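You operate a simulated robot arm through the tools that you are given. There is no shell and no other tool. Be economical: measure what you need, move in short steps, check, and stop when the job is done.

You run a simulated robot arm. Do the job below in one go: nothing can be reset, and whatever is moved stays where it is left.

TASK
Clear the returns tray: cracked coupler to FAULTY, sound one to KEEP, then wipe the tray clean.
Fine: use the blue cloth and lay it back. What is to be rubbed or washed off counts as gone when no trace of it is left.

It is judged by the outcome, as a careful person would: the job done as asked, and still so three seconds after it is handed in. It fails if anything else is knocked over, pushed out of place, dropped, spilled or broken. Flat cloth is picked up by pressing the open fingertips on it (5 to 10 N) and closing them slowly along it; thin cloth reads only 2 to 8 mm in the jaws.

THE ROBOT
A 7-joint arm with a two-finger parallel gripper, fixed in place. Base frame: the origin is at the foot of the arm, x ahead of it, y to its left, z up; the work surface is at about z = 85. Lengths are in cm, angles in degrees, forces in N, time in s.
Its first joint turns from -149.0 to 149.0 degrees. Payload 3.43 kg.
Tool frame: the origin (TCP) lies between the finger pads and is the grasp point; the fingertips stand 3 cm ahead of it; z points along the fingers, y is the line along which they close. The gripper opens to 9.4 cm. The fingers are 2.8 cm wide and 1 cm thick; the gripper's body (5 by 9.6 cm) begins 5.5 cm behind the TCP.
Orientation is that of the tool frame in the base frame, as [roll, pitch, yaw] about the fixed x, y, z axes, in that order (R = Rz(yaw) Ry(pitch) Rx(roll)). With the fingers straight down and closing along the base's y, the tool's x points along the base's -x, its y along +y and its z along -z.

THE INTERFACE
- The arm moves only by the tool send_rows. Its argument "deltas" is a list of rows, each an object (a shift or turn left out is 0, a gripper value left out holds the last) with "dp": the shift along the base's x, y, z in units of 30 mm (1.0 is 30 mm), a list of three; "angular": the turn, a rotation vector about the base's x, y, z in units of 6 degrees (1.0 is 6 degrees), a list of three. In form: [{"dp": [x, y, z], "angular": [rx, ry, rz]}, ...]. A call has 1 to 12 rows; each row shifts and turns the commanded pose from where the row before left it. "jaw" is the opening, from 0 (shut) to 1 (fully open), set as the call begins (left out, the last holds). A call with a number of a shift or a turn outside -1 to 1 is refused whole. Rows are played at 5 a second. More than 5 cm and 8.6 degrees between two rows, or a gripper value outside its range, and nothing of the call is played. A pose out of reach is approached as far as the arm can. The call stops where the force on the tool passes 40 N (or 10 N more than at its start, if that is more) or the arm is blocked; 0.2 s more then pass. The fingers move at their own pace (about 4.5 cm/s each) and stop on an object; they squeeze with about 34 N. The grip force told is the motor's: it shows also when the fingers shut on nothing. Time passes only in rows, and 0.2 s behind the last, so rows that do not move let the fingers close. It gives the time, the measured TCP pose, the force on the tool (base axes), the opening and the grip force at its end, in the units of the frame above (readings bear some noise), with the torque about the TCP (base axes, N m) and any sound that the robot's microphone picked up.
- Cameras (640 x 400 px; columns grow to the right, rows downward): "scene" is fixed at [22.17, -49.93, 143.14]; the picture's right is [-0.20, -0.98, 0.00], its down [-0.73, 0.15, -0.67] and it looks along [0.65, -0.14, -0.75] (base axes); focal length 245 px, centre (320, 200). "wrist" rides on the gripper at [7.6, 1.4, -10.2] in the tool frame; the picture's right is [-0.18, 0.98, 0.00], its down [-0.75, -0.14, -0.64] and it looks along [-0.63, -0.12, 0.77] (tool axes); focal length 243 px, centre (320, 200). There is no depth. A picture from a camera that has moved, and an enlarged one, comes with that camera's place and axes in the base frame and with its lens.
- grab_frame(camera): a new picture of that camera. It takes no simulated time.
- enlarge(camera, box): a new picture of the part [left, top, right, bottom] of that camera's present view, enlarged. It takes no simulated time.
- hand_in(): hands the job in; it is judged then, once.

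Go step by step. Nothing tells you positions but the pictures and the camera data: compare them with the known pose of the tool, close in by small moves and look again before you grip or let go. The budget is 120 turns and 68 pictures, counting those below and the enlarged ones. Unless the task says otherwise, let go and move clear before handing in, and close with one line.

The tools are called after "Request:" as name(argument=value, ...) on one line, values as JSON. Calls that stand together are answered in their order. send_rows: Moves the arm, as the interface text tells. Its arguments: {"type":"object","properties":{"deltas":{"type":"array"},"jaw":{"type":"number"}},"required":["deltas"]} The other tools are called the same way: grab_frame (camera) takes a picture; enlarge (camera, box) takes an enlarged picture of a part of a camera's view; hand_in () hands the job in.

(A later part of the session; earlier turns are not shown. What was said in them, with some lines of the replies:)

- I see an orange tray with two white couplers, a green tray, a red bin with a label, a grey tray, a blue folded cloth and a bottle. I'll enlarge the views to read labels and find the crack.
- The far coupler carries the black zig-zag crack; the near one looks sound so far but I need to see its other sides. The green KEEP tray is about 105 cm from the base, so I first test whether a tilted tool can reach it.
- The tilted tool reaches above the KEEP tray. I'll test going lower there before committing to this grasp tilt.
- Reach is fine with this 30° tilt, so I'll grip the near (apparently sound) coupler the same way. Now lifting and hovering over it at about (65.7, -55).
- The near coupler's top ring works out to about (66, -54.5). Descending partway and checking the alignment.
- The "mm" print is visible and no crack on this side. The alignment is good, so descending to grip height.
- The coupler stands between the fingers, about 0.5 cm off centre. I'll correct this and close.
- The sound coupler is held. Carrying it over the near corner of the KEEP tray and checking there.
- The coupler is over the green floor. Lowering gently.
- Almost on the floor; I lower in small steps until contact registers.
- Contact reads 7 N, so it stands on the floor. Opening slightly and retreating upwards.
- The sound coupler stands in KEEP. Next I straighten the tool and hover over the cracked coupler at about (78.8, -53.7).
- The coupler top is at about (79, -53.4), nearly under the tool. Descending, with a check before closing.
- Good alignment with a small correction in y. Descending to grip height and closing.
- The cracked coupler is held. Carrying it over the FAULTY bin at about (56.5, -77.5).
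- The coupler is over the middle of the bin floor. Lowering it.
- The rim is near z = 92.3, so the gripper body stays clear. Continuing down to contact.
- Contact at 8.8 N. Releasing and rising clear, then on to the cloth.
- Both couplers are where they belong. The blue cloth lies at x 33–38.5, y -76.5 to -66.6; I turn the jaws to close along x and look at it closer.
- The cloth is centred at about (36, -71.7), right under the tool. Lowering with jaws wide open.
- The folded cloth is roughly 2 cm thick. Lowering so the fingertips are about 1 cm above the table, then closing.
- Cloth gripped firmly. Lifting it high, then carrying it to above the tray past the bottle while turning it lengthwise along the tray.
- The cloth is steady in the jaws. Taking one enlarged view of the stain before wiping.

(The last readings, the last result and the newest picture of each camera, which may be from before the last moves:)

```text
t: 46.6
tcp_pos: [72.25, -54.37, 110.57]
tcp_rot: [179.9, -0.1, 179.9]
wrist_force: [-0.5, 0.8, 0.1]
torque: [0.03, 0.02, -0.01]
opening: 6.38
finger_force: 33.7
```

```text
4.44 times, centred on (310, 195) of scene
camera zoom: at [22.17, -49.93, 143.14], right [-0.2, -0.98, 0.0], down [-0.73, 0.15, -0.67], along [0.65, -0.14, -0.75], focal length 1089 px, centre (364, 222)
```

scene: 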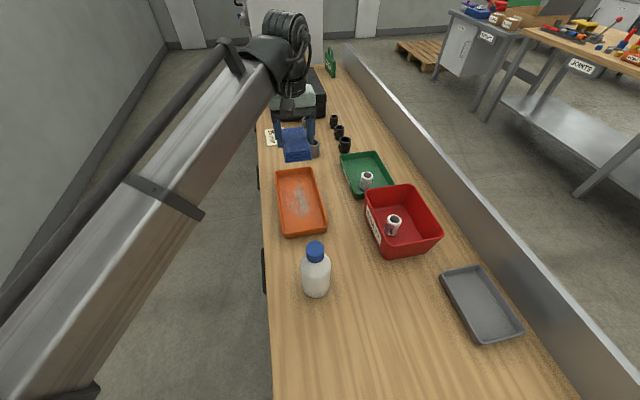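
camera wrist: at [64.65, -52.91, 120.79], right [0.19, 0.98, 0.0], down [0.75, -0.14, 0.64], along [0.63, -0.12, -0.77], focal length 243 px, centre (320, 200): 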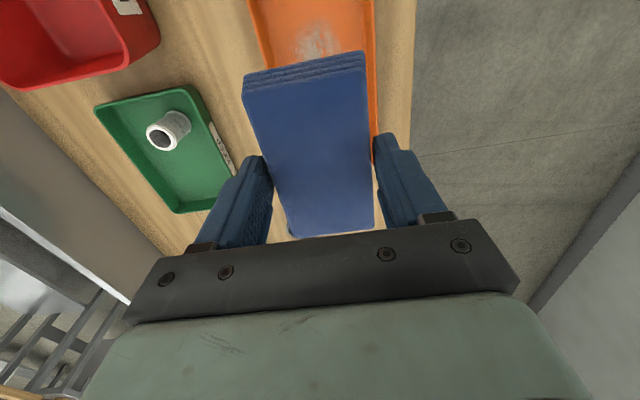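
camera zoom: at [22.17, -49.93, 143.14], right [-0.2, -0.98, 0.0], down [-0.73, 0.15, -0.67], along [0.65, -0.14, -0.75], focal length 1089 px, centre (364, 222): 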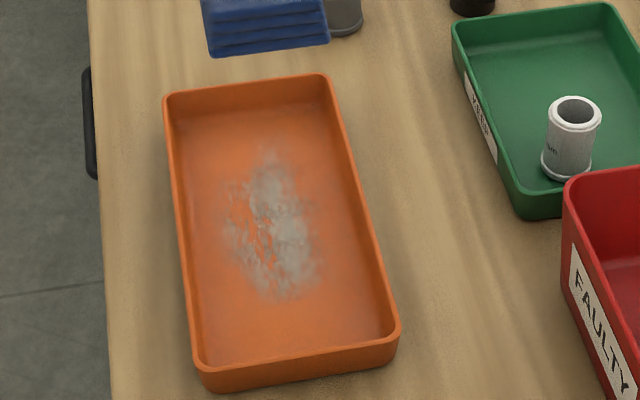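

The stain covers x 66–81, y -57.5 to -50.7; the tray centre is y ≈ -54.2. Lowering the cloth onto the tray floor.

Request:
send_rows(deltas=[{"dp": [0, 0.05, -0.9]}, {"dp": [0, 0, -0.9]}, {"dp": [0, 0, -0.9]}, {"dp": [0, 0, -0.9]}, {"dp": [0, 0, -0.9]}, {"dp": [0, 0, -0.9]}, {"dp": [0, 0, -0.6]}, {}])

Request:
enlarge(camera="scene", box=[260, 150, 360, 240])

Request:
grab_frame(camera="wrist")

```text
t: 48.4
tcp_pos: [72.07, -54.36, 92.11]
tcp_rot: [180.0, 0.0, 179.8]
wrist_force: [-0.7, 0.1, -0.2]
torque: [0.01, 0.02, 0.03]
opening: 6.37
finger_force: 34.1
```

```text
4.44 times, centred on (310, 195) of scene
camera zoom: at [22.17, -49.93, 143.14], right [-0.2, -0.98, 0.0], down [-0.73, 0.15, -0.67], along [0.65, -0.14, -0.75], focal length 1089 px, centre (364, 222)
```

zoom: 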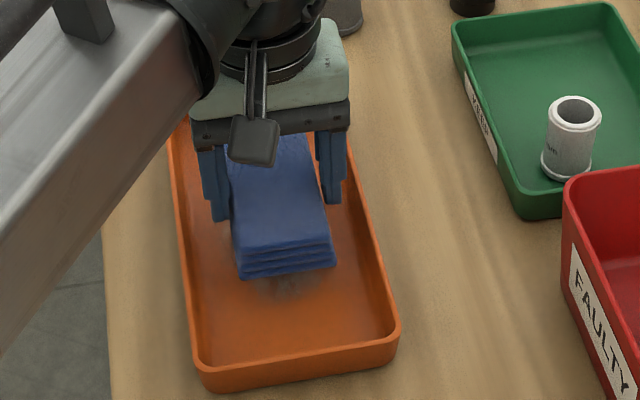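

```text
26 pictures are left
camera wrist: at [64.43, -52.87, 102.46], right [0.19, 0.98, 0.0], down [0.75, -0.14, 0.64], along [0.63, -0.12, -0.77], focal length 243 px, centre (320, 200)
```

wrist: 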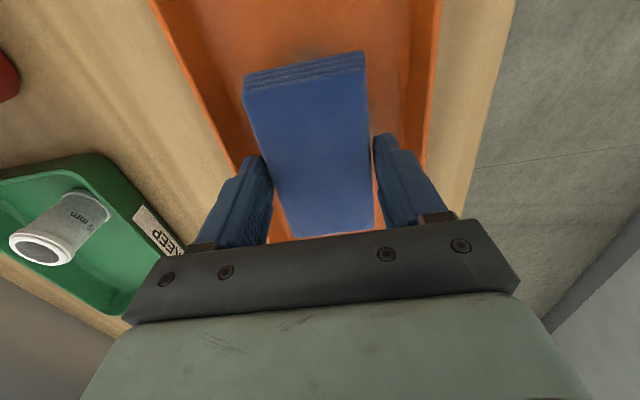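

Well centred between the walls. Lowering in small steps to press lightly.

Request:
send_rows(deltas=[{"dp": [0, 0, -0.3]}, {"dp": [0, 0, -0.25]}, {}])

Request:
send_rows(deltas=[{"dp": [0, 0, -0.1]}, {}])

Request:
send_rows(deltas=[{"dp": [0, 0, -0.05]}, {}])

```text
t: 49.2
tcp_pos: [72.04, -54.3, 90.6]
tcp_rot: [180.0, 0.1, 179.9]
wrist_force: [0.4, -0.5, -1.3]
torque: [0.0, -0.01, -0.02]
opening: 6.38
finger_force: 33.9
```

```text
t: 49.8
tcp_pos: [72.15, -54.3, 90.35]
tcp_rot: [-180.0, -0.1, 179.9]
wrist_force: [0.2, -0.4, 0.4]
torque: [-0.05, -0.03, 0.0]
opening: 6.38
finger_force: 34.1
```

```text
t: 50.4
tcp_pos: [72.04, -54.28, 90.27]
tcp_rot: [-180.0, -0.1, 179.9]
wrist_force: [0.0, 0.2, -0.7]
torque: [-0.03, 0.01, 0.0]
opening: 6.39
finger_force: 34.4
```

Request:
send_rows(deltas=[{"dp": [0, 0, -0.07]}, {}])

Request:
send_rows(deltas=[{"dp": [0, 0, -0.06]}, {}])

Request:
send_rows(deltas=[{"dp": [0, 0, -0.04]}, {}])

```text
t: 51.0
tcp_pos: [72.02, -54.23, 90.06]
tcp_rot: [-180.0, 0.0, 179.8]
wrist_force: [-0.4, -0.3, -0.5]
torque: [0.0, -0.02, 0.02]
opening: 6.37
finger_force: 34.1
```

```text
t: 51.6
tcp_pos: [72.03, -54.1, 89.82]
tcp_rot: [-180.0, 0.1, 179.9]
wrist_force: [-0.2, -0.3, -0.8]
torque: [0.01, 0.02, 0.04]
opening: 6.36
finger_force: 33.9
```

```text
t: 52.2
tcp_pos: [71.99, -54.12, 89.81]
tcp_rot: [-180.0, 0.0, 179.8]
wrist_force: [-0.2, 0.6, -0.1]
torque: [0.01, 0.0, 0.02]
opening: 6.38
finger_force: 34.2
```

Still no contact at 89.8, so I continue in small steps.

Request:
send_rows(deltas=[{"dp": [0, 0, -0.05]}, {}])

Request:
send_rows(deltas=[{"dp": [0, 0, -0.05]}, {}])

Request:
send_rows(deltas=[{"dp": [0, 0, -0.05]}, {}])

```text
t: 52.8
tcp_pos: [71.99, -54.25, 89.61]
tcp_rot: [180.0, 0.1, 179.8]
wrist_force: [1.0, 3.6, 14.9]
torque: [0.18, 0.14, -0.02]
opening: 6.36
finger_force: 34.6
```

```text
t: 53.4
tcp_pos: [71.97, -54.28, 89.6]
tcp_rot: [-179.9, 0.2, 180.0]
wrist_force: [3.6, 4.0, 38.2]
torque: [0.21, 0.12, 0.04]
opening: 6.38
finger_force: 34.3
```

```text
t: 54.0
tcp_pos: [71.95, -54.28, 89.32]
tcp_rot: [-179.9, 0.0, -180.0]
wrist_force: [1.5, 2.4, 40.1]
torque: [0.11, -0.03, 0.05]
opening: 6.37
finger_force: 33.8
```

Contact is stiff and now at 40 N. I ease off to roughly 10 N before wiping.

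Request:
send_rows(deltas=[{"dp": [0, 0, 0.09]}, {}])

```text
t: 54.6
tcp_pos: [71.97, -54.22, 89.51]
tcp_rot: [179.9, -0.1, 179.9]
wrist_force: [-1.6, -0.5, 3.7]
torque: [-0.1, -0.18, -0.05]
opening: 6.38
finger_force: 34.1
```

Light contact now. First stroke: back and forth along x with small steps.

Request:
send_rows(deltas=[{"dp": [0, 0, -0.02]}, {"dp": [0.4, 0, 0]}, {"dp": [0.4, 0, 0]}, {"dp": [0.4, 0, 0]}, {"dp": [0.4, 0, 0]}, {"dp": [0.4, 0, 0]}, {"dp": [-0.5, 0, 0]}, {"dp": [-0.5, 0, 0]}, {"dp": [-0.5, 0, 0]}, {"dp": [-0.5, 0, 0]}])

Request:
enlarge(camera="scene", box=[260, 150, 360, 240])

```text
t: 56.8
tcp_pos: [71.97, -54.23, 89.52]
tcp_rot: [-180.0, 0.0, 179.8]
wrist_force: [0.9, -0.2, -1.4]
torque: [0.01, 0.0, 0.01]
opening: 6.4
finger_force: 33.9
```

```text
4.44 times, centred on (310, 195) of scene
camera zoom: at [22.17, -49.93, 143.14], right [-0.2, -0.98, 0.0], down [-0.73, 0.15, -0.67], along [0.65, -0.14, -0.75], focal length 1089 px, centre (364, 222)
```

zoom: 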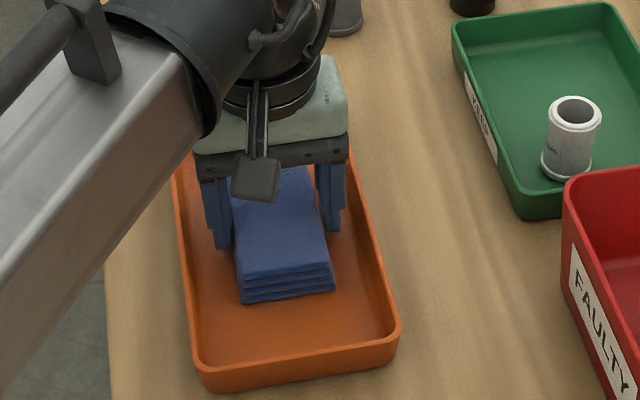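

Force has dropped off, so I press down a little more to hold contact.

Request:
send_rows(deltas=[{"dp": [0, 0, -0.04]}, {}])

Request:
send_rows(deltas=[{"dp": [0, 0, -0.03]}, {}])

```text
t: 57.4
tcp_pos: [72.03, -54.25, 89.31]
tcp_rot: [180.0, 0.0, 180.0]
wrist_force: [-0.5, -0.8, 8.5]
torque: [0.01, 0.13, 0.01]
opening: 6.38
finger_force: 34.6
```

```text
t: 58.0
tcp_pos: [72.01, -54.2, 89.32]
tcp_rot: [-179.9, 0.2, 179.9]
wrist_force: [-0.5, -2.0, 22.4]
torque: [0.02, 0.17, 0.02]
opening: 6.38
finger_force: 34.2
```

Request:
send_rows(deltas=[{"dp": [0, 0, -0.0]}, {"dp": [0.4, 0, 0]}, {"dp": [0.4, 0, 0]}, {"dp": [0.4, 0, 0]}, {"dp": [0.4, 0, 0]}, {"dp": [0.4, 0, 0]}])

Request:
send_rows(deltas=[{"dp": [-0.4, 0, 0]}, {"dp": [-0.4, 0, 0]}, {"dp": [-0.4, 0, 0]}, {"dp": [-0.4, 0, 0]}, {"dp": [-0.4, 0, 0]}, {"dp": [-0.4, 0, 0]}, {"dp": [-0.4, 0, 0]}, {"dp": [-0.4, 0, 0]}])

Request:
enlarge(camera="scene", box=[260, 150, 360, 240])

```text
t: 59.4
tcp_pos: [77.99, -54.23, 89.38]
tcp_rot: [-180.0, 0.1, 179.9]
wrist_force: [-8.4, 0.5, 20.8]
torque: [-0.01, 0.39, 0.07]
opening: 6.37
finger_force: 33.9
```

```text
t: 61.2
tcp_pos: [68.3, -54.18, 89.26]
tcp_rot: [-180.0, 0.1, 179.9]
wrist_force: [10.8, -0.7, 28.2]
torque: [-0.03, -0.62, -0.03]
opening: 6.39
finger_force: 34.0
```

```text
4.44 times, centred on (310, 195) of scene
camera zoom: at [22.17, -49.93, 143.14], right [-0.2, -0.98, 0.0], down [-0.73, 0.15, -0.67], along [0.65, -0.14, -0.75], focal length 1089 px, centre (364, 222)
```

zoom: 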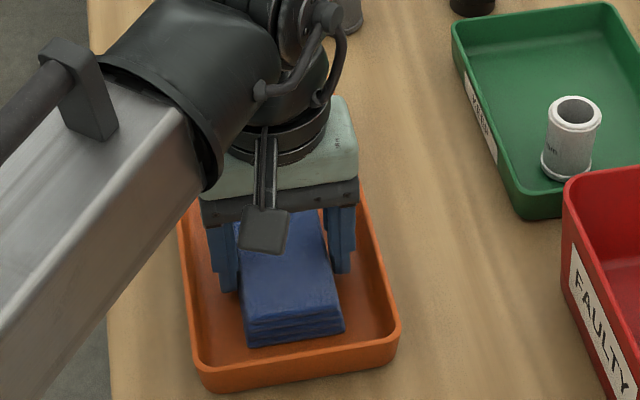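

Good: friction shows real contact and the tray has not moved. Now strokes offset to each side.

Request:
send_rows(deltas=[{"dp": [0, -0.3, 0]}, {"dp": [0.45, 0, 0]}, {"dp": [0.45, 0, 0]}, {"dp": [0.45, 0, 0]}, {"dp": [0.45, 0, 0]}, {"dp": [0.45, 0, 0]}, {"dp": [0.45, 0, 0]}, {"dp": [0.45, 0, 0]}])

Request:
send_rows(deltas=[{"dp": [0, 0.3, 0]}, {"dp": [0, 0.3, 0]}, {"dp": [-0.45, 0, 0]}, {"dp": [-0.45, 0, 0]}, {"dp": [-0.45, 0, 0]}, {"dp": [-0.45, 0, 0]}, {"dp": [-0.45, 0, 0]}, {"dp": [-0.45, 0, 0]}, {"dp": [-0.45, 0, 0]}])

Request:
send_rows(deltas=[{"dp": [0, -0.3, 0]}, {"dp": [0.45, 0, 0]}, {"dp": [0.45, 0, 0]}, {"dp": [0.45, 0, 0]}, {"dp": [0.45, 0, 0]}, {"dp": [0.45, 0, 0]}, {"dp": [0.45, 0, 0]}, {"dp": [0.45, 0, 0]}])

Request:
send_rows(deltas=[{"dp": [0, 0, 0.3]}, {"dp": [0, 0, 1]}, {"dp": [0, 0, 1]}, {"dp": [0, 0, 1]}, {"dp": [0, 0, 1]}, {"dp": [0, 0, 1]}, {"dp": [0, 0, 1]}])

Request:
enlarge(camera="scene", box=[260, 150, 360, 240])

```text
t: 63.0
tcp_pos: [77.93, -55.19, 89.18]
tcp_rot: [180.0, 0.1, 180.0]
wrist_force: [-2.4, -0.2, 8.2]
torque: [-0.01, 0.34, 0.04]
opening: 6.37
finger_force: 34.6
```

```text
t: 65.0
tcp_pos: [68.36, -53.35, 89.2]
tcp_rot: [-180.0, 0.0, 179.9]
wrist_force: [2.5, 0.3, 8.2]
torque: [0.04, -0.18, -0.03]
opening: 6.38
finger_force: 34.2
```

```text
t: 66.8
tcp_pos: [77.85, -54.1, 89.32]
tcp_rot: [180.0, 0.1, 179.9]
wrist_force: [0.3, -1.6, 1.1]
torque: [-0.02, 0.15, 0.0]
opening: 6.37
finger_force: 34.0
```

```text
t: 68.4
tcp_pos: [77.76, -54.22, 108.27]
tcp_rot: [179.9, 0.0, 179.9]
wrist_force: [-0.3, -0.1, 0.2]
torque: [0.01, 0.02, 0.01]
opening: 6.36
finger_force: 33.4
```

```text
4.44 times, centred on (310, 195) of scene
camera zoom: at [22.17, -49.93, 143.14], right [-0.2, -0.98, 0.0], down [-0.73, 0.15, -0.67], along [0.65, -0.14, -0.75], focal length 1089 px, centre (364, 222)
```

zoom: 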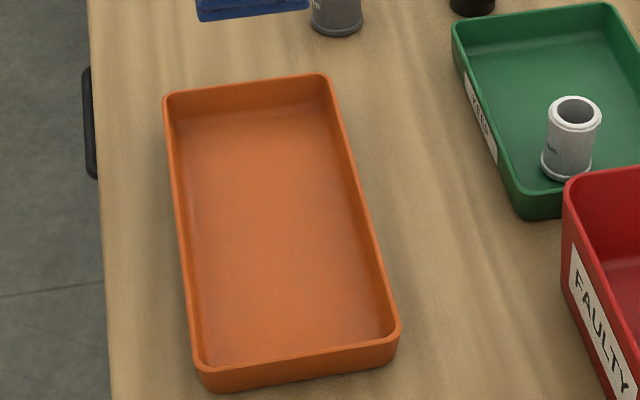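

The stain seems gone and the tray hasn't moved. Checking closely for faint traces.

Request:
enlarge(camera="scene", box=[275, 165, 330, 200])

Request:
enlarge(camera="scene", box=[275, 195, 330, 237])

Request:
grab_frame(camera="wrist")

```text
11.43 times, centred on (302, 182) of scene
camera zoom: at [22.17, -49.93, 143.14], right [-0.2, -0.98, 0.0], down [-0.73, 0.15, -0.67], along [0.65, -0.14, -0.75], focal length 2800 px, centre (520, 400)
```

zoom: 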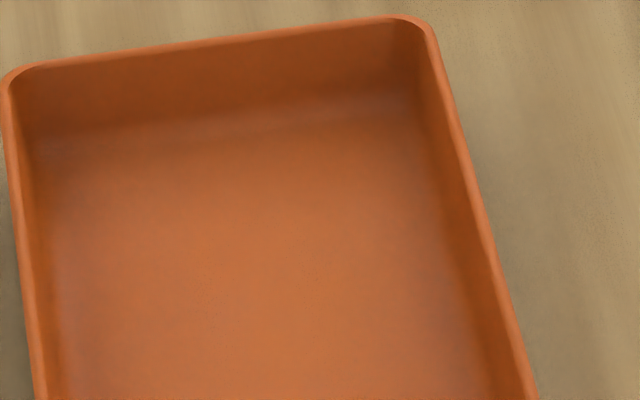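

```text
9.52 times, centred on (302, 216) of scene
camera zoom: at [22.17, -49.93, 143.14], right [-0.2, -0.98, 0.0], down [-0.73, 0.15, -0.67], along [0.65, -0.14, -0.75], focal length 2333 px, centre (487, 48)
```

zoom: 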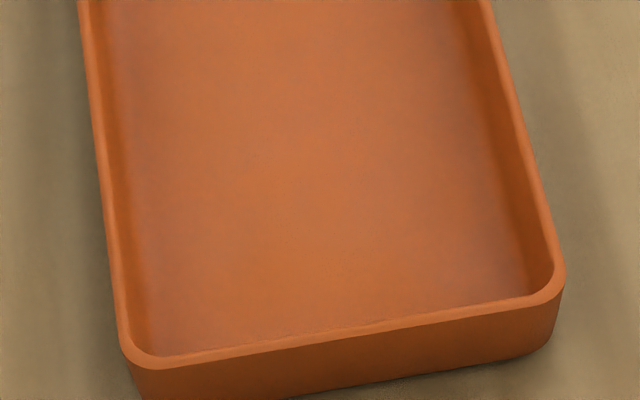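

```text
20 pictures are left
camera wrist: at [70.21, -52.7, 118.45], right [0.19, 0.98, 0.0], down [0.75, -0.14, 0.64], along [0.63, -0.12, -0.77], focal length 243 px, centre (320, 200)
```

wrist: 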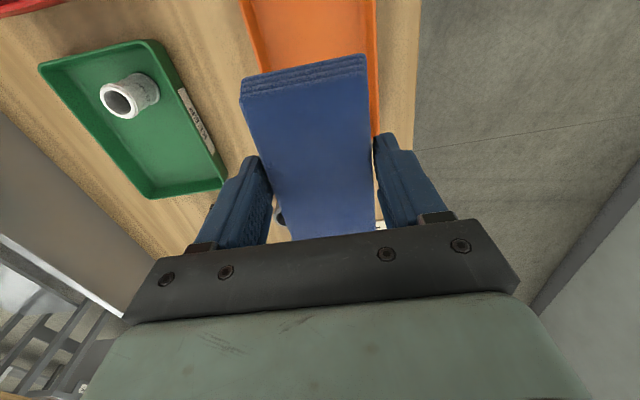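

The tray is clean; only the uniform corner shading remains. Carrying the cloth back by the same route to where it lay, (36, -71.75).

Request:
send_rows(deltas=[{"dp": [0, 0, 0.8]}, {"dp": [-0.79, -0.583, 0], "angular": [0, 0, -1]}, {"dp": [-0.79, -0.583, 0], "angular": [0, 0, -1]}, {"dp": [-0.79, -0.583, 0], "angular": [0, 0, -1]}, {"dp": [-0.79, -0.583, 0], "angular": [0, 0, -1]}, {"dp": [-0.79, -0.583, 0], "angular": [0, 0, -1]}, {"dp": [-0.79, -0.583, 0], "angular": [0, 0, -1]}, {"dp": [-0.79, -0.583, 0], "angular": [0, 0, -1]}, {"dp": [-0.79, -0.583, 0], "angular": [0, 0, -1]}, {}])

Request:
send_rows(deltas=[{"dp": [-0.95, -0.148, 0], "angular": [0, 0, -1]}, {"dp": [-0.95, -0.148, 0], "angular": [0, 0, -1]}, {"dp": [-0.95, -0.148, 0], "angular": [0, 0, -1]}, {"dp": [-0.95, -0.148, 0], "angular": [0, 0, -1]}, {"dp": [-0.95, -0.148, 0], "angular": [0, 0, -1]}, {"dp": [-0.95, -0.148, 0], "angular": [0, 0, -1]}, {"dp": [-0.95, -0.148, 0], "angular": [0, 0, -1]}, {"dp": [-0.95, -0.148, 0]}, {}])

Request:
send_rows(deltas=[{"dp": [0, 0, -0.9]}, {"dp": [0, 0, -0.9]}, {"dp": [0, 0, -0.9]}, {"dp": [0, 0, -0.9]}, {"dp": [0, 0, -0.9]}, {"dp": [0, 0, -0.9]}, {"dp": [0, 0, -0.8]}, {}])

Request:
grab_frame(camera="wrist")

```text
t: 70.6
tcp_pos: [58.91, -68.18, 110.38]
tcp_rot: [-180.0, 0.0, 131.8]
wrist_force: [0.1, 0.9, -0.5]
torque: [0.0, -0.01, -0.01]
opening: 6.38
finger_force: 33.9
```

```text
t: 72.6
tcp_pos: [36.02, -71.79, 110.72]
tcp_rot: [-179.9, 0.1, 89.8]
wrist_force: [-0.9, 0.0, -1.3]
torque: [-0.02, 0.04, 0.0]
opening: 6.37
finger_force: 33.8
```

```text
t: 74.4
tcp_pos: [36.08, -71.6, 91.88]
tcp_rot: [-180.0, 0.1, 89.9]
wrist_force: [0.5, 0.1, -0.3]
torque: [-0.02, 0.04, 0.0]
opening: 6.4
finger_force: 34.4
```

```text
19 pictures are left
camera wrist: at [37.65, -63.98, 102.18], right [0.98, -0.19, 0.0], down [-0.14, -0.75, 0.64], along [-0.12, -0.63, -0.77], focal length 243 px, centre (320, 200)
```

wrist: 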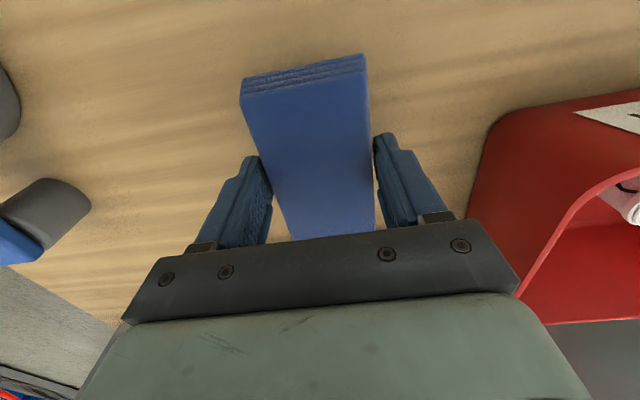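

The cloth is above its old spot. Lowering to contact.

Request:
send_rows(deltas=[{"dp": [0, 0, -0.4]}, {"dp": [0, 0, -0.4]}, {"dp": [0, 0, -0.1]}, {}])

Request:
send_rows(deltas=[{"dp": [0, 0, -0.06]}, {}])

Request:
send_rows(deltas=[{"dp": [0, 0, -0.04]}, {}])

```text
t: 75.4
tcp_pos: [36.27, -71.58, 89.11]
tcp_rot: [180.0, 0.0, 89.9]
wrist_force: [-0.6, 0.1, 0.0]
torque: [-0.02, 0.04, 0.01]
opening: 6.38
finger_force: 33.8
```

```text
t: 76.0
tcp_pos: [36.16, -71.74, 89.12]
tcp_rot: [179.9, 0.0, 89.9]
wrist_force: [-0.8, -0.6, -0.3]
torque: [-0.01, -0.01, 0.01]
opening: 6.38
finger_force: 34.2
```

```text
t: 76.6
tcp_pos: [36.17, -71.66, 89.02]
tcp_rot: [180.0, -0.1, 89.9]
wrist_force: [-0.8, 0.1, 0.2]
torque: [-0.01, -0.01, 0.0]
opening: 6.41
finger_force: 34.2
```

Request:
send_rows(deltas=[{"dp": [0, 0, -0.04]}, {}])

Request:
send_rows(deltas=[{"dp": [0, 0, -0.04]}, {}])

```text
t: 77.2
tcp_pos: [36.15, -71.56, 88.9]
tcp_rot: [-179.9, 0.1, 89.9]
wrist_force: [-0.6, 0.4, -1.0]
torque: [0.02, 0.01, 0.0]
opening: 6.37
finger_force: 34.3
```

```text
t: 77.8
tcp_pos: [35.97, -71.71, 88.71]
tcp_rot: [-179.9, 0.0, 89.9]
wrist_force: [1.9, -1.5, 6.7]
torque: [0.03, -0.03, 0.0]
opening: 6.37
finger_force: 34.1
```

The cloth rests on the table (about 7 N). Opening and rising clear.

Request:
send_rows(deltas=[{}, {}, {}, {}], jaw=0.95)

Request:
send_rows(deltas=[{"dp": [0, 0, 0.3]}, {"dp": [0, 0, 0.7]}, {"dp": [0, 0, 1]}, {"dp": [0, 0, 1]}, {"dp": [0, 0, 1]}, {"dp": [0, 0, 1]}, {"dp": [0, 0, 1]}, {"dp": [0, 0, 1]}, {"dp": [0, 0, 1]}, {}])

Request:
send_rows(deltas=[{"dp": [0.95, 0.1, 0]}, {"dp": [0.95, 0.1, 0]}, {"dp": [0.95, 0.1, 0]}, {"dp": [0.95, 0.1, 0]}, {"dp": [0.95, 0.1, 0]}, {"dp": [0.95, 0.1, 0]}, {"dp": [0.95, 0.1, 0]}, {"dp": [0.95, 0.1, 0]}, {}])

Request:
grab_frame(camera="scene")

Request:
grab_frame(camera="wrist")

```text
t: 78.8
tcp_pos: [36.02, -71.68, 88.78]
tcp_rot: [180.0, 0.0, 89.8]
wrist_force: [-0.4, 0.2, -0.4]
torque: [0.0, 0.01, 0.0]
opening: 8.94
finger_force: 0.1
```

```text
t: 81.0
tcp_pos: [36.14, -71.81, 112.86]
tcp_rot: [180.0, 0.0, 89.9]
wrist_force: [-0.3, 0.3, -0.1]
torque: [-0.03, -0.01, 0.01]
opening: 8.93
finger_force: 0.0
```

```text
t: 83.0
tcp_pos: [58.92, -69.39, 112.71]
tcp_rot: [180.0, 0.0, 89.8]
wrist_force: [0.1, -0.6, 0.2]
torque: [-0.01, 0.03, 0.03]
opening: 8.9
finger_force: 0.1
```

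```text
18 pictures are left
```

scene: 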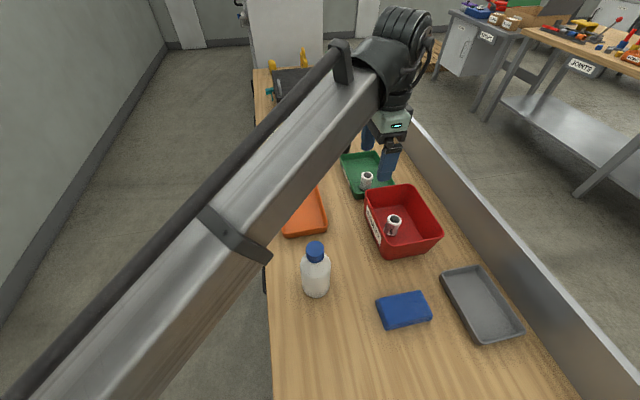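

```text
17 pictures are left
camera wrist: at [60.45, -61.77, 122.99], right [0.98, -0.19, 0.0], down [-0.14, -0.75, 0.64], along [-0.12, -0.63, -0.77], focal length 243 px, centre (320, 200)
```

wrist: 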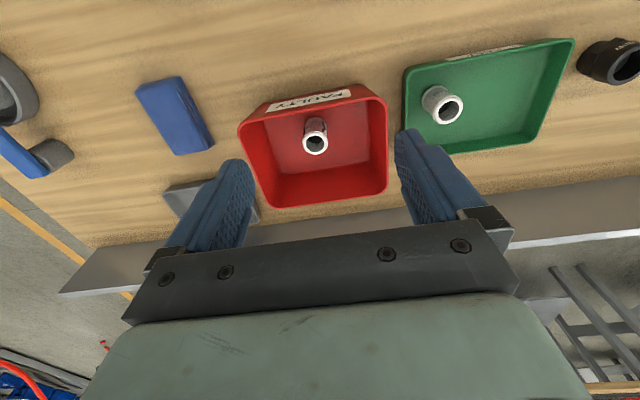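

Everything is in place. One last close look at the tray floor for traces, with the empty wrist camera.

Request:
send_rows(deltas=[{"dp": [0.73, 0.9, 0]}, {"dp": [0.73, 0.9, 0]}, {"dp": [0.73, 0.9, 0]}, {"dp": [0.73, 0.9, 0]}, {"dp": [0.73, 0.9, 0]}, {"dp": [0.73, 0.9, 0]}, {}])

Request:
enlarge(camera="wrist", box=[180, 0, 460, 175])

Request:
enlarge(camera="scene", box=[260, 150, 440, 260])

```text
t: 84.6
tcp_pos: [72.1, -53.21, 112.49]
tcp_rot: [-179.9, 0.0, 89.8]
wrist_force: [0.1, -0.1, 0.6]
torque: [0.0, -0.02, 0.0]
opening: 8.94
finger_force: 0.0
```

```text
2.29 times, centred on (320, 88) of wrist
camera zoom: at [73.54, -45.44, 122.72], right [0.98, -0.19, 0.0], down [-0.14, -0.75, 0.64], along [-0.12, -0.63, -0.77], focal length 555 px, centre (320, 457)
```

zoom: 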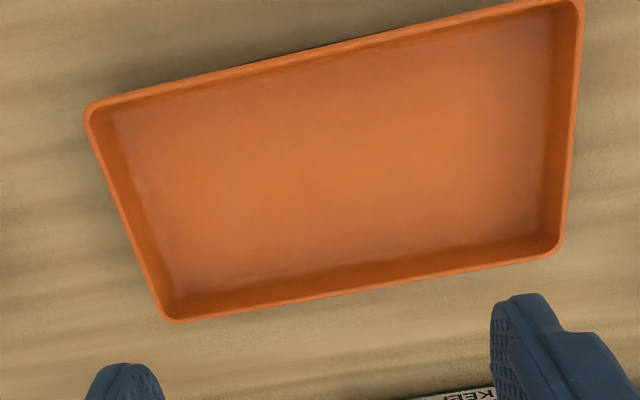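

```text
3.56 times, centred on (350, 205) of scene
camera zoom: at [22.17, -49.93, 143.14], right [-0.2, -0.98, 0.0], down [-0.73, 0.15, -0.67], along [0.65, -0.14, -0.75], focal length 871 px, centre (213, 182)
```

zoom: 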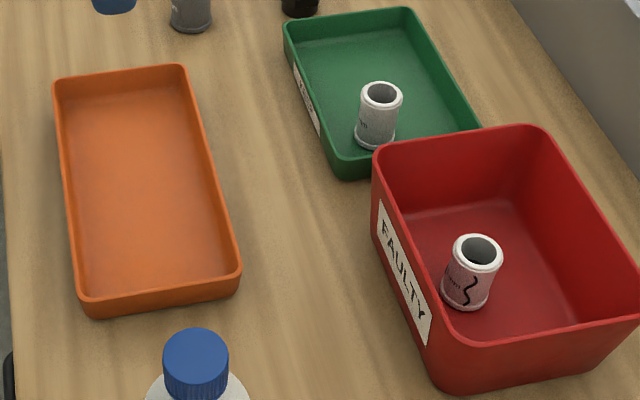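

The tray is clean, both couplers stand in the right places, and the cloth is back where it lay. The arm is clear, so I'm handing in.

Request:
hand_in()

```text
The job is handed in.
```

The cracked coupler is in FAULTY and the sound one in KEEP. The tray is wiped with no stain visible in close-up views, and the blue cloth is back where it lay. I saw no crack on the sides of the KEEP coupler the cameras showed, but I did not turn it to see all the way round.
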